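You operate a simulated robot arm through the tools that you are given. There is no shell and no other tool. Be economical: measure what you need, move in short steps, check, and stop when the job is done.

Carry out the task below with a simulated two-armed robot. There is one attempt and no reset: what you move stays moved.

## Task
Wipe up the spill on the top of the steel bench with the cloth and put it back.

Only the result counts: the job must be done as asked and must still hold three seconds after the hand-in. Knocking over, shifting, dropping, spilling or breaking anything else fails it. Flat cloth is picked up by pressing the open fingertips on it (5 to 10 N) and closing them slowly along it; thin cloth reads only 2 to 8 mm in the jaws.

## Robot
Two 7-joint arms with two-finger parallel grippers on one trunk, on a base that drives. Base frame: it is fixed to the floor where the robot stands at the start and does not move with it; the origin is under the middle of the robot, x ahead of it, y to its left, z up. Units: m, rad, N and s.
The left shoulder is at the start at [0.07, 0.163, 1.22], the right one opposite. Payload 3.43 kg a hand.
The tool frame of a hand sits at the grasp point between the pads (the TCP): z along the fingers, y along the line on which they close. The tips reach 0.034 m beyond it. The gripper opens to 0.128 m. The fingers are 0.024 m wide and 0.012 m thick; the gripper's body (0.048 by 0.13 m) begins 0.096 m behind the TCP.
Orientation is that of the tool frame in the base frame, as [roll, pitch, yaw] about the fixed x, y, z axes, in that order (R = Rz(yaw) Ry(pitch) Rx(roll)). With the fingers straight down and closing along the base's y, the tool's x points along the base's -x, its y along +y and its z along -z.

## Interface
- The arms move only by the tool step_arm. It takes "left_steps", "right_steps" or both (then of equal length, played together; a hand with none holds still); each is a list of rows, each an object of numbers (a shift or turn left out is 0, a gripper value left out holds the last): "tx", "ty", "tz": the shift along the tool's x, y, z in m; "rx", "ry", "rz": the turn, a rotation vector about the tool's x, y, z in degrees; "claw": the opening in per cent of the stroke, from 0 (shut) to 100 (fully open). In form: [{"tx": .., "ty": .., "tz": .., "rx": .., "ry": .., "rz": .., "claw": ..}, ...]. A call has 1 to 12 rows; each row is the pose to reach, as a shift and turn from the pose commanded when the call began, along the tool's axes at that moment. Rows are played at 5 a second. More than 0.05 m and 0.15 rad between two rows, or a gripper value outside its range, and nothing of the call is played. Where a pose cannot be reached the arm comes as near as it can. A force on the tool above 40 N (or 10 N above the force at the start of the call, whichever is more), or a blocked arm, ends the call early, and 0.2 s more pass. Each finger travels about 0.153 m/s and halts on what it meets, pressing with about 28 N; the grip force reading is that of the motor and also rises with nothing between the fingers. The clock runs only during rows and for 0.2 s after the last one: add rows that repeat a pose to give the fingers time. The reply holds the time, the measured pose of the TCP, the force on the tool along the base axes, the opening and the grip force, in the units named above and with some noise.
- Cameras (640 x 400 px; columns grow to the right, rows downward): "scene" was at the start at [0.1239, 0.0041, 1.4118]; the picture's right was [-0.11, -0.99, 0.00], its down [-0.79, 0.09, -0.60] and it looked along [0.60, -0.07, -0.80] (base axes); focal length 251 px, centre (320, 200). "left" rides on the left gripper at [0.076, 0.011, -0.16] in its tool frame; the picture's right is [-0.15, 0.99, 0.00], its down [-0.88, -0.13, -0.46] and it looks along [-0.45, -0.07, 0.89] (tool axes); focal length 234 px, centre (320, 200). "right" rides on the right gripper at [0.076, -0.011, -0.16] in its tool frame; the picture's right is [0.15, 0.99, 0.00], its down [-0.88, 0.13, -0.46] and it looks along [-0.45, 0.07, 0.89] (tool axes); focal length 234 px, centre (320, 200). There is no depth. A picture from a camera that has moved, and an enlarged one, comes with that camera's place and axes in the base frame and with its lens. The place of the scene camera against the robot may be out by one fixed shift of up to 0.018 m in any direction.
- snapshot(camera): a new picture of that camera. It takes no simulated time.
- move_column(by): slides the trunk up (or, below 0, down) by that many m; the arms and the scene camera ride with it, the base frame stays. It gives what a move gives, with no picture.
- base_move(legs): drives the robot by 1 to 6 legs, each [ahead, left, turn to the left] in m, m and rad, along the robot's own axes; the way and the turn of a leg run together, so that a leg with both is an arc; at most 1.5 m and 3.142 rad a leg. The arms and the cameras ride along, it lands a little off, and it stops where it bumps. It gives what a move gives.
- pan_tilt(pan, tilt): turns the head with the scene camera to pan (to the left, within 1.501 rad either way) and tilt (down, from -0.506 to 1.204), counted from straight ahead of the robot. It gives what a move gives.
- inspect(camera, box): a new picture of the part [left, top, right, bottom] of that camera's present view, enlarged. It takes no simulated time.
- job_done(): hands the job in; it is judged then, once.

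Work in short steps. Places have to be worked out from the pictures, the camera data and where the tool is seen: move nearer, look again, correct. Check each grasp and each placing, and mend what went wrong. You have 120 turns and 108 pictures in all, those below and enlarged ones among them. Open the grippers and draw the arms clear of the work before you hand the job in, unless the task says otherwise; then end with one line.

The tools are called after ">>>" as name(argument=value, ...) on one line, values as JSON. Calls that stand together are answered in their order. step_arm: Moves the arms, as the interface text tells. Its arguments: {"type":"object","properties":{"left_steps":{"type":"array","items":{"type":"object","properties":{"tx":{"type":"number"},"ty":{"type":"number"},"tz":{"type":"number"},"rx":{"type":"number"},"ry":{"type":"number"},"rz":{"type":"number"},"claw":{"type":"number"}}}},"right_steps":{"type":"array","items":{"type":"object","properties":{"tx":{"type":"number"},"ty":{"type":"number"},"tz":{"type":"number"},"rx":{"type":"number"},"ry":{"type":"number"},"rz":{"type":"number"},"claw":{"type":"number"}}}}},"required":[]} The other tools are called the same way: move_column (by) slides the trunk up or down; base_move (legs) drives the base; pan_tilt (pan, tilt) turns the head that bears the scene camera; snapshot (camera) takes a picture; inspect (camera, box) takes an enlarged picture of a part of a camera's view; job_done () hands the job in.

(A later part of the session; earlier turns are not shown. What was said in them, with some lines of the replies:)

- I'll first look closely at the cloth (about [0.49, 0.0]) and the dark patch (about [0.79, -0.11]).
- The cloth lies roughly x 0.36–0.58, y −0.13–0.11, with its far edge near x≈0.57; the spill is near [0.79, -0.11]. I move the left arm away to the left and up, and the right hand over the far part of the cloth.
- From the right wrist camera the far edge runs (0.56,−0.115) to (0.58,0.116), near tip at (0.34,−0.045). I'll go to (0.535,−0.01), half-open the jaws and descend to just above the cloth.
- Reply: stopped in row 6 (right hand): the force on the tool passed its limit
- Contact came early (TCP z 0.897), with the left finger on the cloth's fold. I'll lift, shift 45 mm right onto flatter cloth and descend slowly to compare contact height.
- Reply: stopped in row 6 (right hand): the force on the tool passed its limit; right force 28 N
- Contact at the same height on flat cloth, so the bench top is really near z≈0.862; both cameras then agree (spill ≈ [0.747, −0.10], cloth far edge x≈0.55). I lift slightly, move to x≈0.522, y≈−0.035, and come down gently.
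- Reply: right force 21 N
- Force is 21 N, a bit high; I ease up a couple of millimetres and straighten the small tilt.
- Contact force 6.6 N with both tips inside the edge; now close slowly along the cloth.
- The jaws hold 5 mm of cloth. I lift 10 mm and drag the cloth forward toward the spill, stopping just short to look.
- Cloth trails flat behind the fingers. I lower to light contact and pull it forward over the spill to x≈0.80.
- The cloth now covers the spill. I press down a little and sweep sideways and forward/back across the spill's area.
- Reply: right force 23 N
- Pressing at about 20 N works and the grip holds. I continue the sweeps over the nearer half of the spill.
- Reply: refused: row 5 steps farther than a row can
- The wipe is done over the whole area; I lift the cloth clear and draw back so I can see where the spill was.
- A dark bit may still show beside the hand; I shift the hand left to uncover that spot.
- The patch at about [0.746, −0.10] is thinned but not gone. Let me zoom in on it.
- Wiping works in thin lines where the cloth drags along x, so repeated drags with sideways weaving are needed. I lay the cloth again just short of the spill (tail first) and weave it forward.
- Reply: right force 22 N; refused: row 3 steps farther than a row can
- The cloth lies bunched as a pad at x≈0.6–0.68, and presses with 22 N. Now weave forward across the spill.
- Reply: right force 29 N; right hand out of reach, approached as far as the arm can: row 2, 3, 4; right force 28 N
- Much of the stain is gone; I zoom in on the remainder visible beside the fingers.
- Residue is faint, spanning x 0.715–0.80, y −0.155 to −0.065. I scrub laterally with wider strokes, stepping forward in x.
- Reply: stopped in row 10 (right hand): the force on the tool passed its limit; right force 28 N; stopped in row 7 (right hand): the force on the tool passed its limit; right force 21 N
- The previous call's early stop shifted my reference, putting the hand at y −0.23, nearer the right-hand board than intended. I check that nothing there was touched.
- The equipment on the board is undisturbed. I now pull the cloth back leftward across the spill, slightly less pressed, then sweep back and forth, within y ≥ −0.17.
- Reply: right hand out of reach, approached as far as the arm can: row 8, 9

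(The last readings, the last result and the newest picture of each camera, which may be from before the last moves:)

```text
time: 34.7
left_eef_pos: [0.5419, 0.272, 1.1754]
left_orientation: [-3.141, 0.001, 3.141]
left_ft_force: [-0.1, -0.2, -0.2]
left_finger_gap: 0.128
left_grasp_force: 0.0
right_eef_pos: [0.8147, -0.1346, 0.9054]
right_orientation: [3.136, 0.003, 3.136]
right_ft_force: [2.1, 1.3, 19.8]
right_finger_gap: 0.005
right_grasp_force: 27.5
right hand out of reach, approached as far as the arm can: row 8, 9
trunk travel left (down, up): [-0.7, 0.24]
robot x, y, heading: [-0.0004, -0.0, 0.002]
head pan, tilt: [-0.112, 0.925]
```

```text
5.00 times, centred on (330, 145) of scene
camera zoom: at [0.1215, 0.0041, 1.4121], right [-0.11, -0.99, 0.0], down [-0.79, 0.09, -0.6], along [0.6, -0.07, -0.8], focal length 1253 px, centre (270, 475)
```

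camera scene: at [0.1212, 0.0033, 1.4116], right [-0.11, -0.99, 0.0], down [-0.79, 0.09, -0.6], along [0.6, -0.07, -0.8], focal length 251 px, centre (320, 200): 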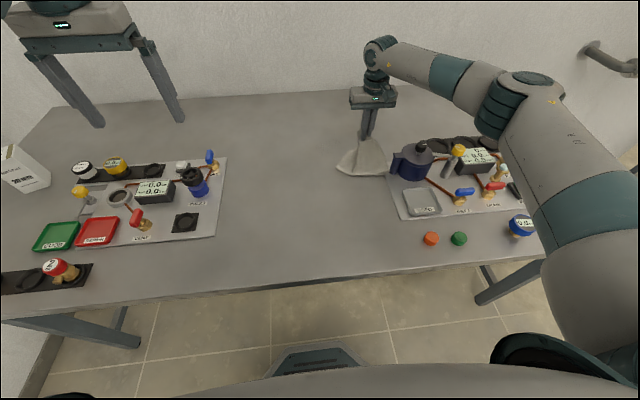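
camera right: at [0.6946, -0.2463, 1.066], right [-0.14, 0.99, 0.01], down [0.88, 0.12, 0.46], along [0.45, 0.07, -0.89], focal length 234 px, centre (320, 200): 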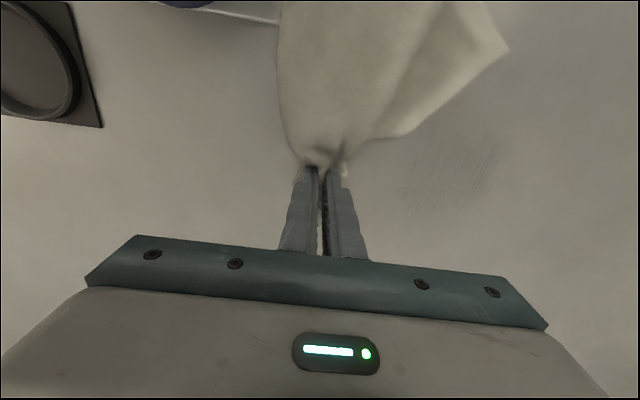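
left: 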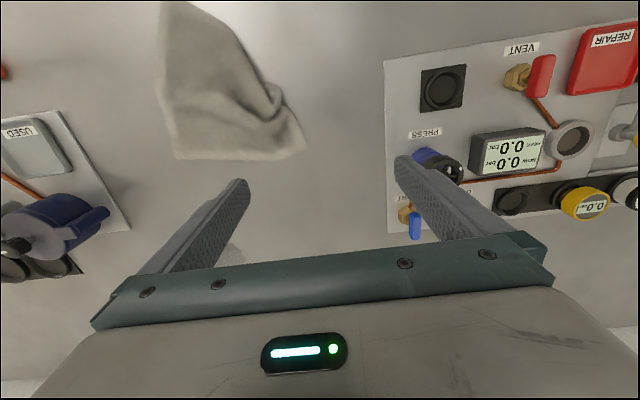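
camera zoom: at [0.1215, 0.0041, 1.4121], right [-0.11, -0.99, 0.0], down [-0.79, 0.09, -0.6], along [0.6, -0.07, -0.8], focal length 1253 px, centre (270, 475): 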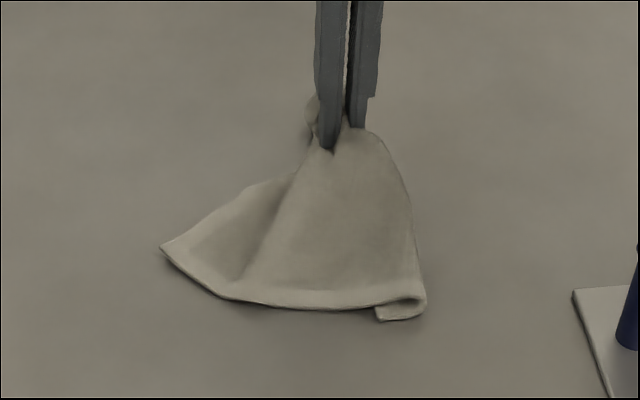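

The cloth sits on the spill area. I scrub it backward toward me with small sideways zigzags, then look.

>>> step_arm(right_steps=[{"ty": 0.03, "tx": 0.01}, {"ty": 0.06, "tx": 0.02}, {"ty": 0.02, "tx": 0.03}, {"ty": -0.02, "tx": 0.04}, {"ty": 0.02, "tx": 0.05}, {"ty": 0.06, "tx": 0.06}, {"ty": 0.02, "tx": 0.075}, {"ty": -0.02, "tx": 0.09}, {"ty": 0.02, "tx": 0.105}, {"ty": 0.06, "tx": 0.12}, {"ty": 0.1, "tx": 0.13}, {"ty": 0.13, "tx": 0.14}])

>>> inspect(camera="scene", box=[280, 105, 380, 185])

>>> snapshot(camera="right")

```text
time: 37.3
left_eef_pos: [0.5439, 0.272, 1.1743]
left_orientation: [3.142, -0.001, 3.142]
left_ft_force: [0.3, 1.2, -0.7]
left_finger_gap: 0.1281
left_grasp_force: 0.0
right_eef_pos: [0.6749, -0.0023, 0.9062]
right_orientation: [3.14, 0.0, 3.137]
right_ft_force: [0.0, -4.1, 22.6]
right_finger_gap: 0.0052
right_grasp_force: 27.9
trunk travel left (down, up): [-0.7, 0.24]
robot x, y, heading: [-0.0017, -0.0016, -0.007]
head pan, tilt: [-0.112, 0.925]
```

```text
5.00 times, centred on (330, 145) of scene
camera zoom: at [0.1217, 0.0053, 1.412], right [-0.11, -0.99, 0.0], down [-0.79, 0.09, -0.6], along [0.6, -0.07, -0.8], focal length 1253 px, centre (270, 475)
```

zoom: 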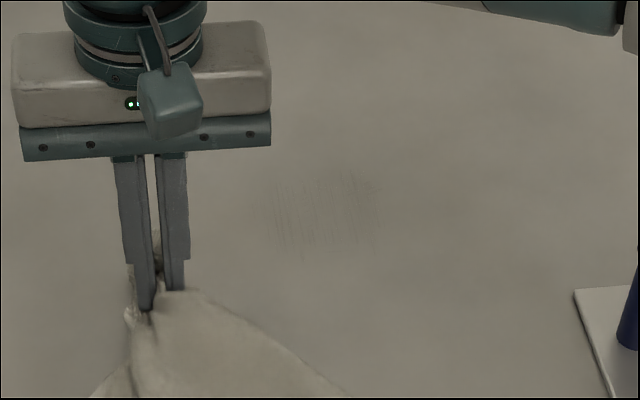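

```text
71 pictures are left
camera right: at [0.6003, -0.0144, 1.066], right [-0.14, 0.99, 0.0], down [0.88, 0.12, 0.46], along [0.45, 0.07, -0.89], focal length 234 px, centre (320, 200)
```

right: 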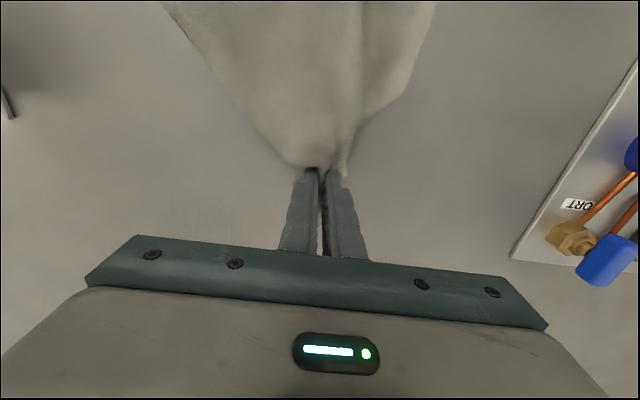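

Only faint traces remain. Another full pass of lateral strokes moving forward.

>>> step_arm(right_steps=[{"ty": -0.03, "tx": -0.03}, {"ty": -0.07, "tx": -0.045}, {"ty": -0.11, "tx": -0.05}, {"ty": -0.155, "tx": -0.055}, {"ty": -0.11, "tx": -0.07}, {"ty": -0.07, "tx": -0.075}, {"ty": -0.03, "tx": -0.08}, {"ty": -0.07, "tx": -0.095}, {"ty": -0.11, "tx": -0.1}, {"ty": -0.155, "tx": -0.105}, {"ty": -0.12, "tx": -0.12}, {"ty": -0.08, "tx": -0.13}])

```text
time: 39.9
left_eef_pos: [0.5433, 0.274, 1.1746]
left_orientation: [-3.138, 0.0, 3.141]
left_ft_force: [0.3, 0.2, -0.9]
left_finger_gap: 0.1281
left_grasp_force: 0.1
right_eef_pos: [0.8049, -0.0827, 0.9052]
right_orientation: [3.14, 0.004, 3.136]
right_ft_force: [-1.9, -1.0, 22.1]
right_finger_gap: 0.0053
right_grasp_force: 28.0
trunk travel left (down, up): [-0.7, 0.24]
robot x, y, heading: [0.0003, 0.0044, -0.003]
head pan, tilt: [-0.112, 0.925]
```

Still pressing well at 22 N. Now x-direction and lateral strokes back toward me, ending clear on the left.

>>> step_arm(right_steps=[{"ty": -0.03, "tx": -0.01}, {"ty": -0.07, "tx": 0.0}, {"ty": -0.065, "tx": 0.045}, {"ty": -0.045, "tx": 0.0}, {"ty": -0.035, "tx": 0.045}, {"ty": -0.015, "tx": 0.005}, {"ty": 0.0, "tx": 0.05}, {"ty": -0.04, "tx": 0.06}, {"ty": -0.075, "tx": 0.075}, {"ty": -0.035, "tx": 0.09}, {"ty": 0.01, "tx": 0.105}, {"ty": 0.05, "tx": 0.125}])

>>> step_arm(right_steps=[{"ty": 0.03}, {"ty": 0.05}, {"ty": 0.05}])

>>> inspect(camera="scene", box=[300, 125, 360, 170])

>>> snapshot(camera="scene")

```text
time: 42.5
left_eef_pos: [0.5433, 0.273, 1.1739]
left_orientation: [-3.141, -0.001, -3.141]
left_ft_force: [0.2, 0.0, -0.3]
left_finger_gap: 0.1282
left_grasp_force: 0.0
right_eef_pos: [0.6817, -0.0347, 0.9065]
right_orientation: [3.137, 0.0, 3.135]
right_ft_force: [2.9, -2.9, 17.5]
right_finger_gap: 0.0048
right_grasp_force: 27.9
trunk travel left (down, up): [-0.7, 0.24]
robot x, y, heading: [-0.0034, -0.0013, -0.004]
head pan, tilt: [-0.112, 0.925]
```

```text
time: 43.3
left_eef_pos: [0.5439, 0.2726, 1.174]
left_orientation: [-3.141, 0.001, -3.141]
left_ft_force: [-0.5, 0.9, 0.6]
left_finger_gap: 0.1279
left_grasp_force: 0.0
right_eef_pos: [0.6823, 0.0169, 0.9071]
right_orientation: [3.137, 0.001, 3.137]
right_ft_force: [-1.3, 2.4, 16.1]
right_finger_gap: 0.0048
right_grasp_force: 27.9
trunk travel left (down, up): [-0.7, 0.24]
robot x, y, heading: [-0.001, 0.0014, -0.001]
head pan, tilt: [-0.112, 0.925]
```

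```text
8.89 times, centred on (330, 148) of scene
camera zoom: at [0.1224, 0.0043, 1.412], right [-0.11, -0.99, 0.0], down [-0.79, 0.09, -0.6], along [0.6, -0.07, -0.8], focal length 2228 px, centre (231, 667)
```

zoom: 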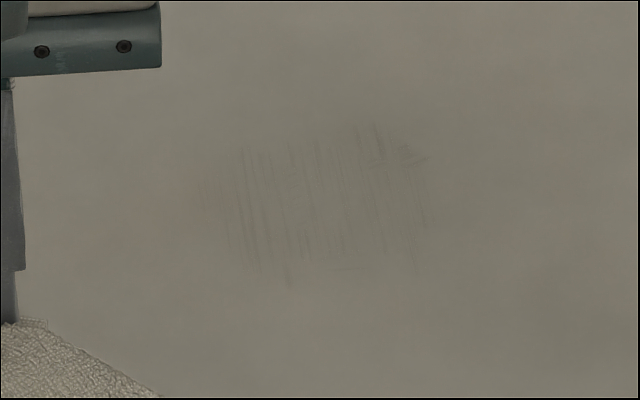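

```text
69 pictures are left
camera scene: at [0.1224, 0.0043, 1.412], right [-0.11, -0.99, 0.0], down [-0.79, 0.09, -0.6], along [0.6, -0.07, -0.8], focal length 251 px, centre (320, 200)
```

scene: 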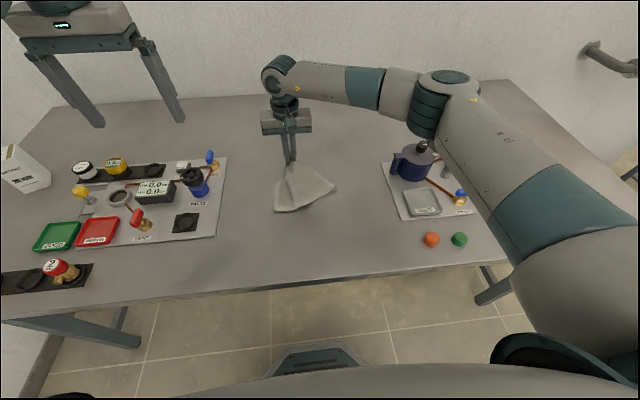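

Nearly invisible now; two more lateral rounds for good measure, since the remaining lines run along x.

>>> step_arm(right_steps=[{"ty": -0.04, "tx": -0.02, "tz": 0.001}, {"ty": -0.085, "tx": -0.03, "tz": 0.001}, {"ty": -0.13, "tx": -0.035, "tz": 0.001}, {"ty": -0.175, "tx": -0.04, "tz": 0.001}, {"ty": -0.13, "tx": -0.055, "tz": 0.001}, {"ty": -0.085, "tx": -0.06, "tz": 0.001}, {"ty": -0.055, "tx": -0.065, "tz": 0.001}, {"ty": -0.09, "tx": -0.08, "tz": 0.001}, {"ty": -0.13, "tx": -0.085, "tz": 0.001}, {"ty": -0.175, "tx": -0.09, "tz": 0.001}, {"ty": -0.13, "tx": -0.105, "tz": 0.001}, {"ty": -0.085, "tx": -0.11, "tz": 0.001}])

```text
time: 45.9
left_eef_pos: [0.5421, 0.2737, 1.1746]
left_orientation: [-3.14, 0.001, -3.141]
left_ft_force: [-0.3, -0.3, 0.5]
left_finger_gap: 0.128
left_grasp_force: 0.1
right_eef_pos: [0.7907, -0.0695, 0.9042]
right_orientation: [3.138, 0.004, 3.136]
right_ft_force: [-0.1, -0.3, 24.6]
right_finger_gap: 0.005
right_grasp_force: 28.1
trunk travel left (down, up): [-0.7, 0.24]
robot x, y, heading: [-0.0003, -0.001, -0.004]
head pan, tilt: [-0.112, 0.925]
```

Continue with lateral strokes at the far side and back toward me.

>>> step_arm(right_steps=[{"ty": 0.015, "tx": -0.015}, {"ty": -0.025, "tx": -0.02}, {"ty": -0.065, "tx": -0.02}, {"ty": -0.1, "tx": -0.015}, {"ty": -0.065, "tx": -0.005}, {"ty": -0.025, "tx": 0.005}, {"ty": 0.015, "tx": 0.015}, {"ty": -0.025, "tx": 0.025}, {"ty": -0.065, "tx": 0.035}, {"ty": -0.1, "tx": 0.045}, {"ty": -0.065, "tx": 0.055}, {"ty": -0.025, "tx": 0.06}])

```text
time: 48.5
left_eef_pos: [0.5432, 0.2726, 1.1744]
left_orientation: [-3.139, 0.001, 3.14]
left_ft_force: [-0.4, 0.1, 1.0]
left_finger_gap: 0.128
left_grasp_force: 0.1
right_eef_pos: [0.7314, -0.0927, 0.9061]
right_orientation: [3.139, 0.0, 3.135]
right_ft_force: [-0.9, -4.1, 22.8]
right_finger_gap: 0.0051
right_grasp_force: 28.0
trunk travel left (down, up): [-0.7, 0.24]
robot x, y, heading: [-0.0007, -0.0008, -0.006]
head pan, tilt: [-0.112, 0.925]
```

One more set nearer me, then off to the left to check.

>>> step_arm(right_steps=[{"ty": 0.02, "tx": 0.005}, {"ty": 0.04, "tx": 0.01}, {"ty": 0.0, "tx": 0.015}, {"ty": -0.035, "tx": 0.02}, {"ty": -0.07, "tx": 0.02}, {"ty": -0.03, "tx": 0.025}, {"ty": 0.01, "tx": 0.03}, {"ty": 0.05, "tx": 0.035}, {"ty": 0.09, "tx": 0.04}, {"ty": 0.12, "tx": 0.05}, {"ty": 0.12, "tx": 0.05}])

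>>> inspect(camera="scene", box=[300, 125, 360, 170])

>>> snapshot(camera="right")

```text
time: 50.9
left_eef_pos: [0.5423, 0.2714, 1.1743]
left_orientation: [-3.141, 0.001, 3.141]
left_ft_force: [-0.9, -0.1, 0.1]
left_finger_gap: 0.128
left_grasp_force: 0.0
right_eef_pos: [0.6826, 0.0266, 0.9062]
right_orientation: [3.135, 0.002, 3.138]
right_ft_force: [0.8, -3.5, 30.7]
right_finger_gap: 0.0051
right_grasp_force: 27.8
trunk travel left (down, up): [-0.7, 0.24]
robot x, y, heading: [-0.0001, 0.0026, -0.003]
head pan, tilt: [-0.112, 0.925]
```

```text
8.89 times, centred on (330, 148) of scene
camera zoom: at [0.121, 0.0036, 1.4122], right [-0.11, -0.99, 0.0], down [-0.79, 0.09, -0.6], along [0.6, -0.07, -0.8], focal length 2228 px, centre (231, 667)
```

zoom: 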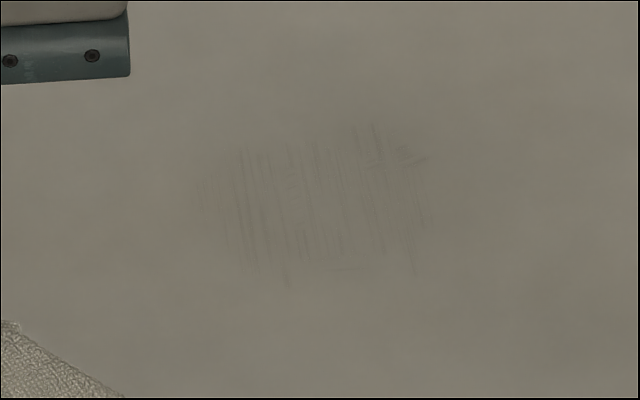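

```text
67 pictures are left
camera right: at [0.6069, 0.0143, 1.0652], right [-0.14, 0.99, 0.01], down [0.88, 0.12, 0.46], along [0.45, 0.07, -0.89], focal length 234 px, centre (320, 200)
```

right: 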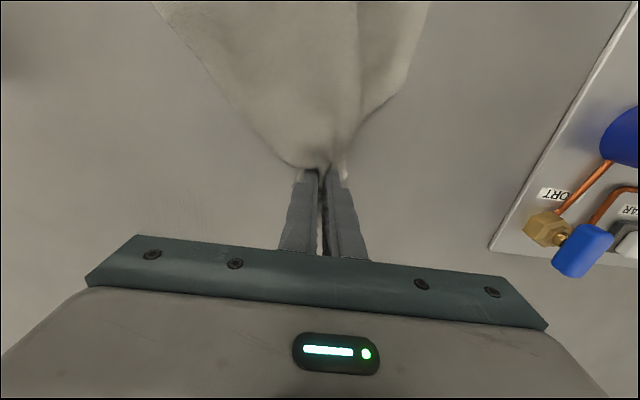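

Very faint traces remain with diminishing returns from pressed scrubbing. I'll try full-length trailing drags with light contact (which bring more cloth area over the spot), starting with one forward weave.

>>> step_arm(right_steps=[{"tz": -0.004, "ty": -0.03, "tx": 0.02}, {"tz": -0.004, "ty": -0.06, "tx": 0.02}, {"tz": -0.004, "ty": -0.09, "tx": 0.0}, {"tz": -0.004, "ty": -0.12, "tx": -0.02}, {"tz": -0.004, "ty": -0.14, "tx": -0.04}, {"tz": -0.004, "ty": -0.12, "tx": -0.06}, {"tz": -0.004, "ty": -0.14, "tx": -0.08}, {"tz": -0.004, "ty": -0.12, "tx": -0.1}, {"tz": -0.004, "ty": -0.14, "tx": -0.12}, {"tz": -0.004, "ty": -0.11, "tx": -0.135}, {"tz": -0.004, "ty": -0.08, "tx": -0.14}, {"tz": -0.004, "ty": -0.12, "tx": -0.145}])

>>> snapshot(camera="scene")

```text
time: 53.5
left_eef_pos: [0.5437, 0.2719, 1.173]
left_orientation: [3.138, -0.002, 3.141]
left_ft_force: [-0.5, -0.9, 0.0]
left_finger_gap: 0.128
left_grasp_force: 0.1
right_eef_pos: [0.8182, -0.0988, 0.9081]
right_orientation: [3.136, -0.004, 3.137]
right_ft_force: [-0.3, 0.0, 6.2]
right_finger_gap: 0.0053
right_grasp_force: 28.2
right hand out of reach, approached as far as the arm can: row 11, 12
trunk travel left (down, up): [-0.7, 0.24]
robot x, y, heading: [0.0034, -0.0009, -0.002]
head pan, tilt: [-0.112, 0.925]
```

```text
66 pictures are left
camera scene: at [0.1238, 0.0031, 1.4119], right [-0.11, -0.99, 0.0], down [-0.79, 0.09, -0.6], along [0.6, -0.07, -0.8], focal length 251 px, centre (320, 200)
```

scene: 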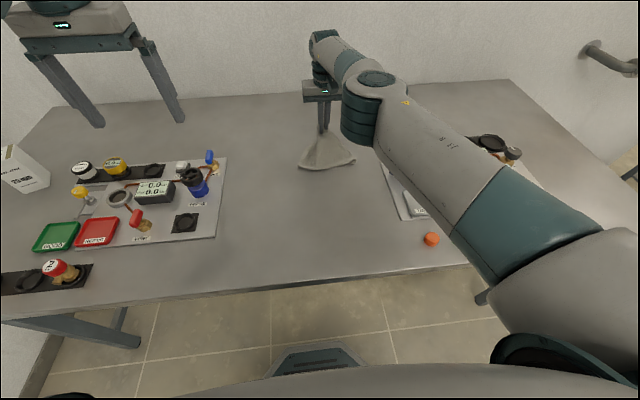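

Now swing the trailing cloth sideways left and back right, then return toward me.

>>> step_arm(right_steps=[{"ty": 0.03, "tx": 0.01}, {"ty": 0.06, "tx": 0.02}, {"ty": 0.09, "tx": 0.03}, {"ty": 0.05, "tx": 0.03}, {"ty": 0.01, "tx": 0.03}, {"ty": -0.03, "tx": 0.03}, {"ty": -0.07, "tx": 0.035}, {"ty": -0.03, "tx": 0.05}, {"ty": 0.01, "tx": 0.065}, {"ty": 0.05, "tx": 0.08}, {"ty": 0.09, "tx": 0.1}, {"ty": 0.12, "tx": 0.13}])

>>> inspect(camera="scene", box=[300, 125, 360, 170])

```text
time: 56.1
left_eef_pos: [0.5453, 0.271, 1.1742]
left_orientation: [3.141, 0.001, -3.141]
left_ft_force: [-0.5, -0.6, 0.2]
left_finger_gap: 0.1279
left_grasp_force: 0.1
right_eef_pos: [0.6879, 0.0232, 0.9083]
right_orientation: [3.136, 0.0, 3.135]
right_ft_force: [1.0, 0.9, 6.8]
right_finger_gap: 0.005
right_grasp_force: 27.3
right hand out of reach, approached as far as the arm can: row 1, 2, 3
trunk travel left (down, up): [-0.7, 0.24]
robot x, y, heading: [-0.0005, 0.0039, -0.003]
head pan, tilt: [-0.112, 0.925]
```

```text
8.89 times, centred on (330, 148) of scene
camera zoom: at [0.123, 0.0044, 1.412], right [-0.11, -0.99, 0.0], down [-0.79, 0.09, -0.6], along [0.6, -0.07, -0.8], focal length 2228 px, centre (231, 667)
```

zoom: 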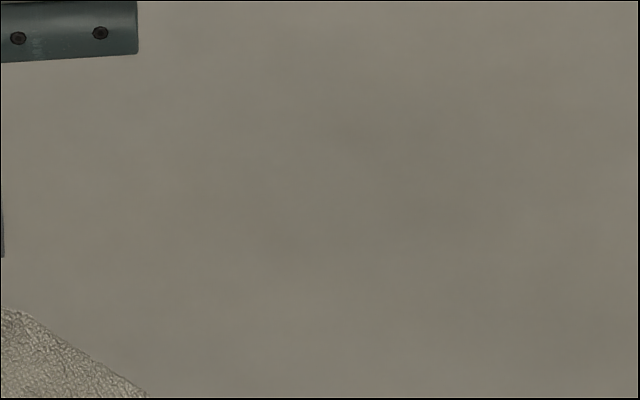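

The spill is completely gone. Now put the cloth back: I lift it and carry it, hanging, back to the near end of its original footprint.

>>> step_arm(right_steps=[{"tz": -0.04}, {"tz": -0.08}, {"tz": -0.12}, {"tz": -0.16, "tx": 0.02}, {"tz": -0.19, "tx": 0.05, "ty": -0.015}, {"tz": -0.22, "tx": 0.08, "ty": -0.03}, {"tz": -0.22, "tx": 0.12, "ty": -0.045}, {"tz": -0.22, "tx": 0.16, "ty": -0.055}, {"tz": -0.22, "tx": 0.2, "ty": -0.055}, {"tz": -0.22, "tx": 0.24, "ty": -0.055}, {"tz": -0.22, "tx": 0.28, "ty": -0.055}, {"tz": -0.22, "tx": 0.31, "ty": -0.055}])

>>> snapshot(camera="scene")

>>> snapshot(camera="right")

>>> snapshot(camera="left")

```text
time: 58.7
left_eef_pos: [0.545, 0.2729, 1.1735]
left_orientation: [-3.141, -0.002, -3.14]
left_ft_force: [0.0, -0.1, 0.0]
left_finger_gap: 0.1281
left_grasp_force: 0.1
right_eef_pos: [0.38, -0.029, 1.1286]
right_orientation: [3.136, -0.002, 3.137]
right_ft_force: [-0.2, -0.1, 0.2]
right_finger_gap: 0.0048
right_grasp_force: 27.6
trunk travel left (down, up): [-0.7, 0.24]
robot x, y, heading: [-0.0028, -0.0011, -0.002]
head pan, tilt: [-0.112, 0.925]
```

```text
64 pictures are left
camera scene: at [0.1241, 0.005, 1.4118], right [-0.11, -0.99, 0.0], down [-0.79, 0.09, -0.6], along [0.6, -0.07, -0.8], focal length 251 px, centre (320, 200)
```

scene: 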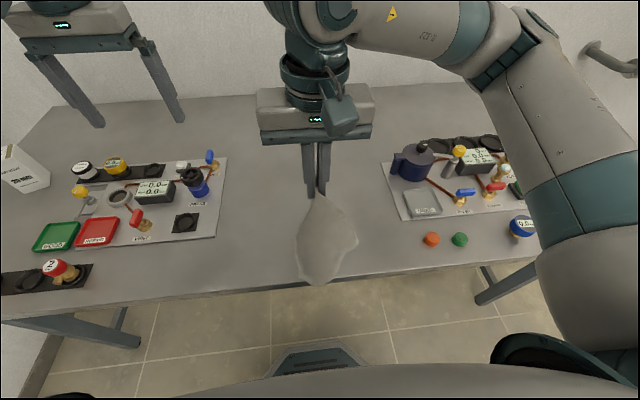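

```text
63 pictures are left
camera right: at [0.3048, -0.0414, 1.2892], right [-0.14, 0.99, 0.0], down [0.88, 0.12, 0.46], along [0.45, 0.07, -0.89], focal length 234 px, centre (320, 200)
```

right: 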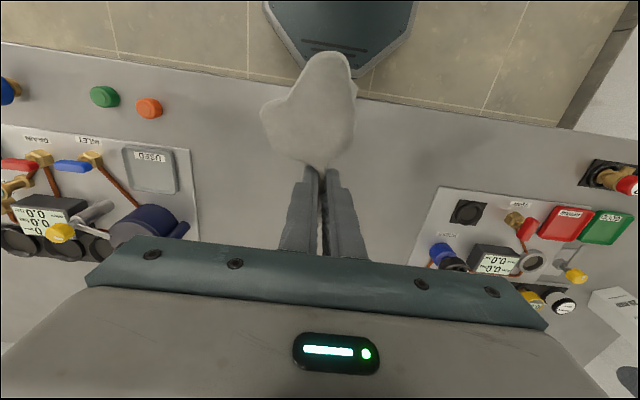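

```text
62 pictures are left
camera left: at [0.4698, 0.2834, 1.3325], right [0.15, 0.99, 0.0], down [0.88, -0.13, 0.45], along [0.45, -0.07, -0.89], focal length 234 px, centre (320, 200)
```

left: 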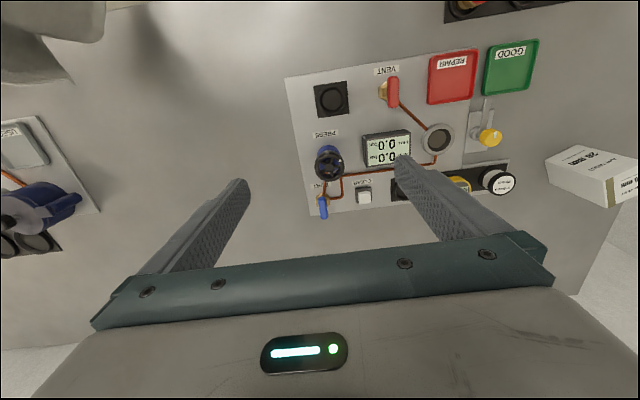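

The cloth is still swinging toward me. I shift forward a little and let it settle before lowering.

>>> step_arm(right_steps=[{"tx": -0.01}, {"tx": -0.01}, {"tx": -0.01}, {"tx": -0.01}, {"tx": -0.01}, {"tx": -0.01}, {"tx": -0.01}, {"tx": -0.01}])

>>> snapshot(camera="right")

```text
time: 60.5
left_eef_pos: [0.5457, 0.2715, 1.1733]
left_orientation: [-3.142, -0.002, 3.142]
left_ft_force: [0.7, 0.7, 0.4]
left_finger_gap: 0.128
left_grasp_force: 0.1
right_eef_pos: [0.3906, -0.0316, 1.1288]
right_orientation: [3.139, -0.002, 3.135]
right_ft_force: [-0.3, -1.2, -0.9]
right_finger_gap: 0.005
right_grasp_force: 27.4
trunk travel left (down, up): [-0.7, 0.24]
robot x, y, heading: [0.0027, 0.0026, -0.005]
head pan, tilt: [-0.112, 0.925]
```

```text
61 pictures are left
camera right: at [0.3159, -0.0422, 1.2889], right [-0.14, 0.99, 0.0], down [0.88, 0.12, 0.45], along [0.45, 0.07, -0.89], focal length 234 px, centre (320, 200)
```

right: 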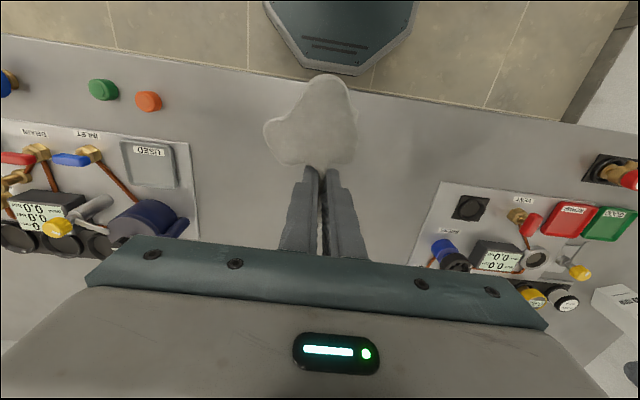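

Settled: the tail tip hangs at x≈0.32. I move forward 3 cm, lower until the tail touches and lay the cloth down moving forward to x≈0.52.

>>> step_arm(right_steps=[{"tx": -0.03}, {"tx": -0.03, "tz": 0.03}, {"tx": -0.03, "tz": 0.06}, {"tx": -0.05, "tz": 0.08}, {"tx": -0.07, "tz": 0.105}, {"tx": -0.09, "tz": 0.13}, {"tx": -0.1, "tz": 0.155}, {"tx": -0.115, "tz": 0.18}, {"tx": -0.125, "tz": 0.2}, {"tx": -0.13, "tz": 0.212}, {"tx": -0.13, "tz": 0.212}])

>>> snapshot(camera="scene")

>>> snapshot(camera="right")

```text
time: 62.9
left_eef_pos: [0.5452, 0.2719, 1.1731]
left_orientation: [3.141, 0.0, -3.141]
left_ft_force: [0.1, 0.0, 0.1]
left_finger_gap: 0.1281
left_grasp_force: 0.1
right_eef_pos: [0.5198, -0.0313, 0.9164]
right_orientation: [3.138, -0.001, 3.135]
right_ft_force: [-0.8, -0.7, 0.5]
right_finger_gap: 0.0051
right_grasp_force: 28.1
trunk travel left (down, up): [-0.7, 0.24]
robot x, y, heading: [0.0011, 0.003, 0.001]
head pan, tilt: [-0.112, 0.925]
```

```text
60 pictures are left
camera scene: at [0.1243, 0.0045, 1.4118], right [-0.11, -0.99, 0.0], down [-0.79, 0.09, -0.6], along [0.6, -0.07, -0.8], focal length 251 px, centre (320, 200)
```

scene: 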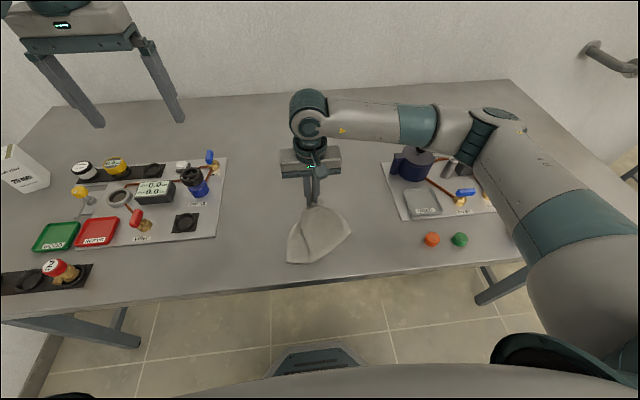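

```text
59 pictures are left
camera right: at [0.4447, -0.0424, 1.0765], right [-0.14, 0.99, 0.0], down [0.88, 0.12, 0.45], along [0.45, 0.07, -0.89], focal length 234 px, centre (320, 200)
```

right: 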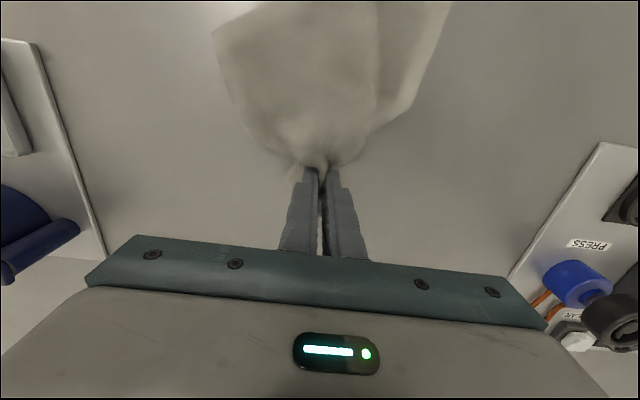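

The cloth lies close to its original place; comparing pictures it's ~2.5 cm too near me and to the right. I drag it forward and left a bit, and lower the pinch to the bench.

>>> step_arm(right_steps=[{"tx": -0.01, "ty": 0.01, "tz": 0.004}, {"tx": -0.02, "ty": 0.02, "tz": 0.008}, {"tx": -0.03, "ty": 0.025, "tz": 0.008}, {"tx": -0.03, "ty": 0.025, "tz": 0.008}])

>>> inspect(camera="scene", box=[240, 120, 400, 280])

```text
time: 63.9
left_eef_pos: [0.5434, 0.2713, 1.1738]
left_orientation: [3.141, -0.001, -3.141]
left_ft_force: [-0.6, 0.4, 0.3]
left_finger_gap: 0.1277
left_grasp_force: 0.1
right_eef_pos: [0.5482, -0.0058, 0.9081]
right_orientation: [3.135, -0.003, 3.137]
right_ft_force: [-0.7, -0.4, 5.5]
right_finger_gap: 0.0049
right_grasp_force: 27.9
trunk travel left (down, up): [-0.7, 0.24]
robot x, y, heading: [0.0034, 0.0004, 0.002]
head pan, tilt: [-0.112, 0.925]
```

```text
2.50 times, centred on (320, 200) of scene
camera zoom: at [0.1237, 0.0044, 1.4119], right [-0.11, -0.99, 0.0], down [-0.79, 0.09, -0.6], along [0.6, -0.07, -0.8], focal length 627 px, centre (320, 200)
```

zoom: 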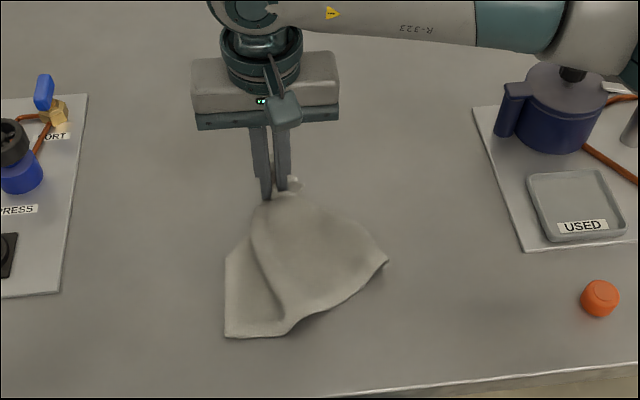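

Its footprint centre now matches the original in the picture. I open slowly and withdraw straight up.

>>> step_arm(right_steps=[{"claw": 5}, {"claw": 10}, {"claw": 16}, {"claw": 22}, {"claw": 22, "tz": -0.02}, {"claw": 22, "tz": -0.05}, {"claw": 22, "tz": -0.09}, {"claw": 40, "tz": -0.13}, {"claw": 60, "tz": -0.17}, {"claw": 60, "tz": -0.17}])

>>> inspect(camera="scene", box=[240, 120, 400, 280])

>>> snapshot(camera="right")

```text
time: 66.1
left_eef_pos: [0.5469, 0.271, 1.1736]
left_orientation: [3.14, -0.001, 3.141]
left_ft_force: [0.1, 0.3, -0.6]
left_finger_gap: 0.1277
left_grasp_force: 0.1
right_eef_pos: [0.5495, -0.0081, 1.08]
right_orientation: [3.137, -0.001, 3.136]
right_ft_force: [-0.5, 0.4, 0.5]
right_finger_gap: 0.0768
right_grasp_force: 0.1
trunk travel left (down, up): [-0.7, 0.24]
robot x, y, heading: [0.0014, -0.0032, 0.006]
head pan, tilt: [-0.112, 0.925]
```

```text
2.50 times, centred on (320, 200) of scene
camera zoom: at [0.1251, 0.0044, 1.4117], right [-0.11, -0.99, 0.0], down [-0.79, 0.09, -0.6], along [0.6, -0.07, -0.8], focal length 627 px, centre (320, 200)
```

zoom: 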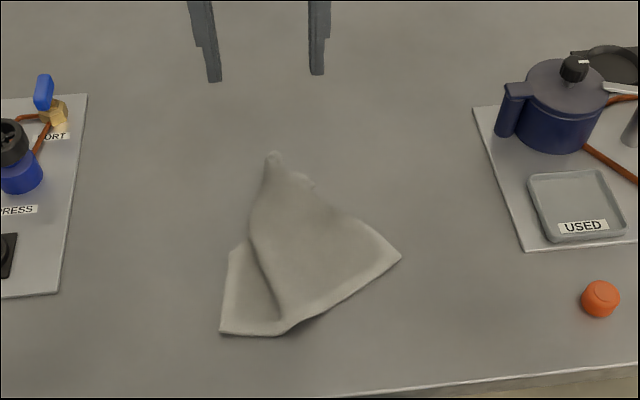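

```text
56 pictures are left
camera right: at [0.4741, -0.0195, 1.2408], right [-0.14, 0.99, 0.0], down [0.88, 0.12, 0.45], along [0.45, 0.07, -0.89], focal length 234 px, centre (320, 200)
```

right: 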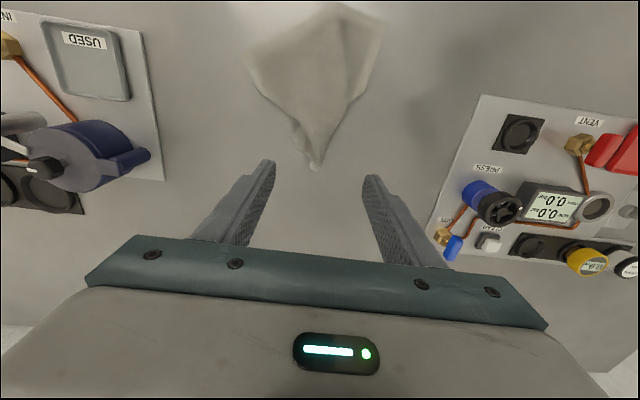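

The cloth is back and released. I move the right hand back to its start spot at the right, raised, and check the whole scene.

>>> step_arm(right_steps=[{"tz": -0.04}, {"tz": -0.06, "ty": -0.03}, {"tz": -0.06, "ty": -0.07}, {"tz": -0.06, "ty": -0.11, "tx": 0.02}, {"tz": -0.06, "ty": -0.15, "tx": 0.04}, {"tz": -0.06, "ty": -0.19, "tx": 0.06}, {"tz": -0.06, "ty": -0.23, "tx": 0.08}, {"tz": -0.06, "ty": -0.26, "tx": 0.1, "claw": 100}, {"tz": -0.06, "ty": -0.26, "tx": 0.1}])

>>> snapshot(camera="scene")

>>> inspect(camera="scene", box=[240, 100, 400, 280])

>>> inspect(camera="scene", box=[300, 125, 360, 170])

```text
time: 68.1
left_eef_pos: [0.5472, 0.2731, 1.1728]
left_orientation: [-3.141, -0.001, 3.141]
left_ft_force: [0.4, 0.4, 0.5]
left_finger_gap: 0.1281
left_grasp_force: 0.0
right_eef_pos: [0.4506, -0.2659, 1.1392]
right_orientation: [3.139, -0.002, 3.138]
right_ft_force: [0.4, 0.6, 0.5]
right_finger_gap: 0.1279
right_grasp_force: 0.2
trunk travel left (down, up): [-0.7, 0.24]
robot x, y, heading: [0.0004, -0.0024, 0.005]
head pan, tilt: [-0.112, 0.925]
```

```text
55 pictures are left
camera scene: at [0.1253, 0.0055, 1.4117], right [-0.11, -0.99, 0.0], down [-0.79, 0.09, -0.6], along [0.6, -0.07, -0.8], focal length 251 px, centre (320, 200)
```

scene: 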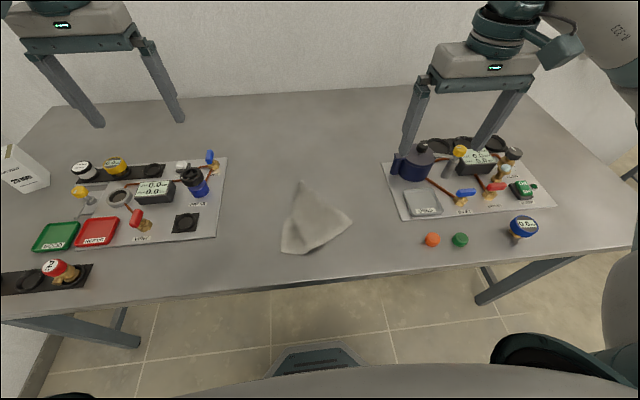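

```text
2.22 times, centred on (320, 190) of scene
camera zoom: at [0.1253, 0.0055, 1.4117], right [-0.11, -0.99, 0.0], down [-0.79, 0.09, -0.6], along [0.6, -0.07, -0.8], focal length 557 px, centre (320, 222)
```

zoom: 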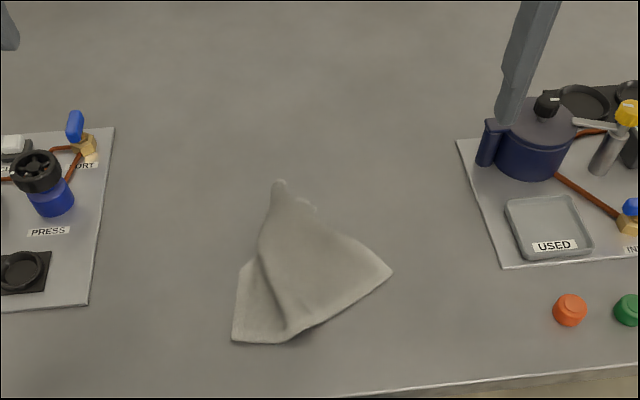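

```text
8.89 times, centred on (330, 148) of scene
camera zoom: at [0.1253, 0.0055, 1.4117], right [-0.11, -0.99, 0.0], down [-0.79, 0.09, -0.6], along [0.6, -0.07, -0.8], focal length 2228 px, centre (231, 667)
```

zoom: 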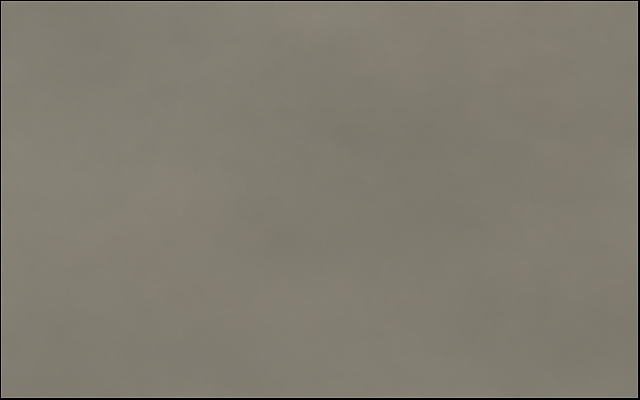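

The bench is clean, the cloth lies back in its place, the other things stand as before and both hands are open and clear, so I hand in.

>>> job_done()

```text
The job is handed in.
```

The spill is wiped off the bench; the cloth is back within about 1–2 cm of its original spot, though folded more than before, and nothing else moved.
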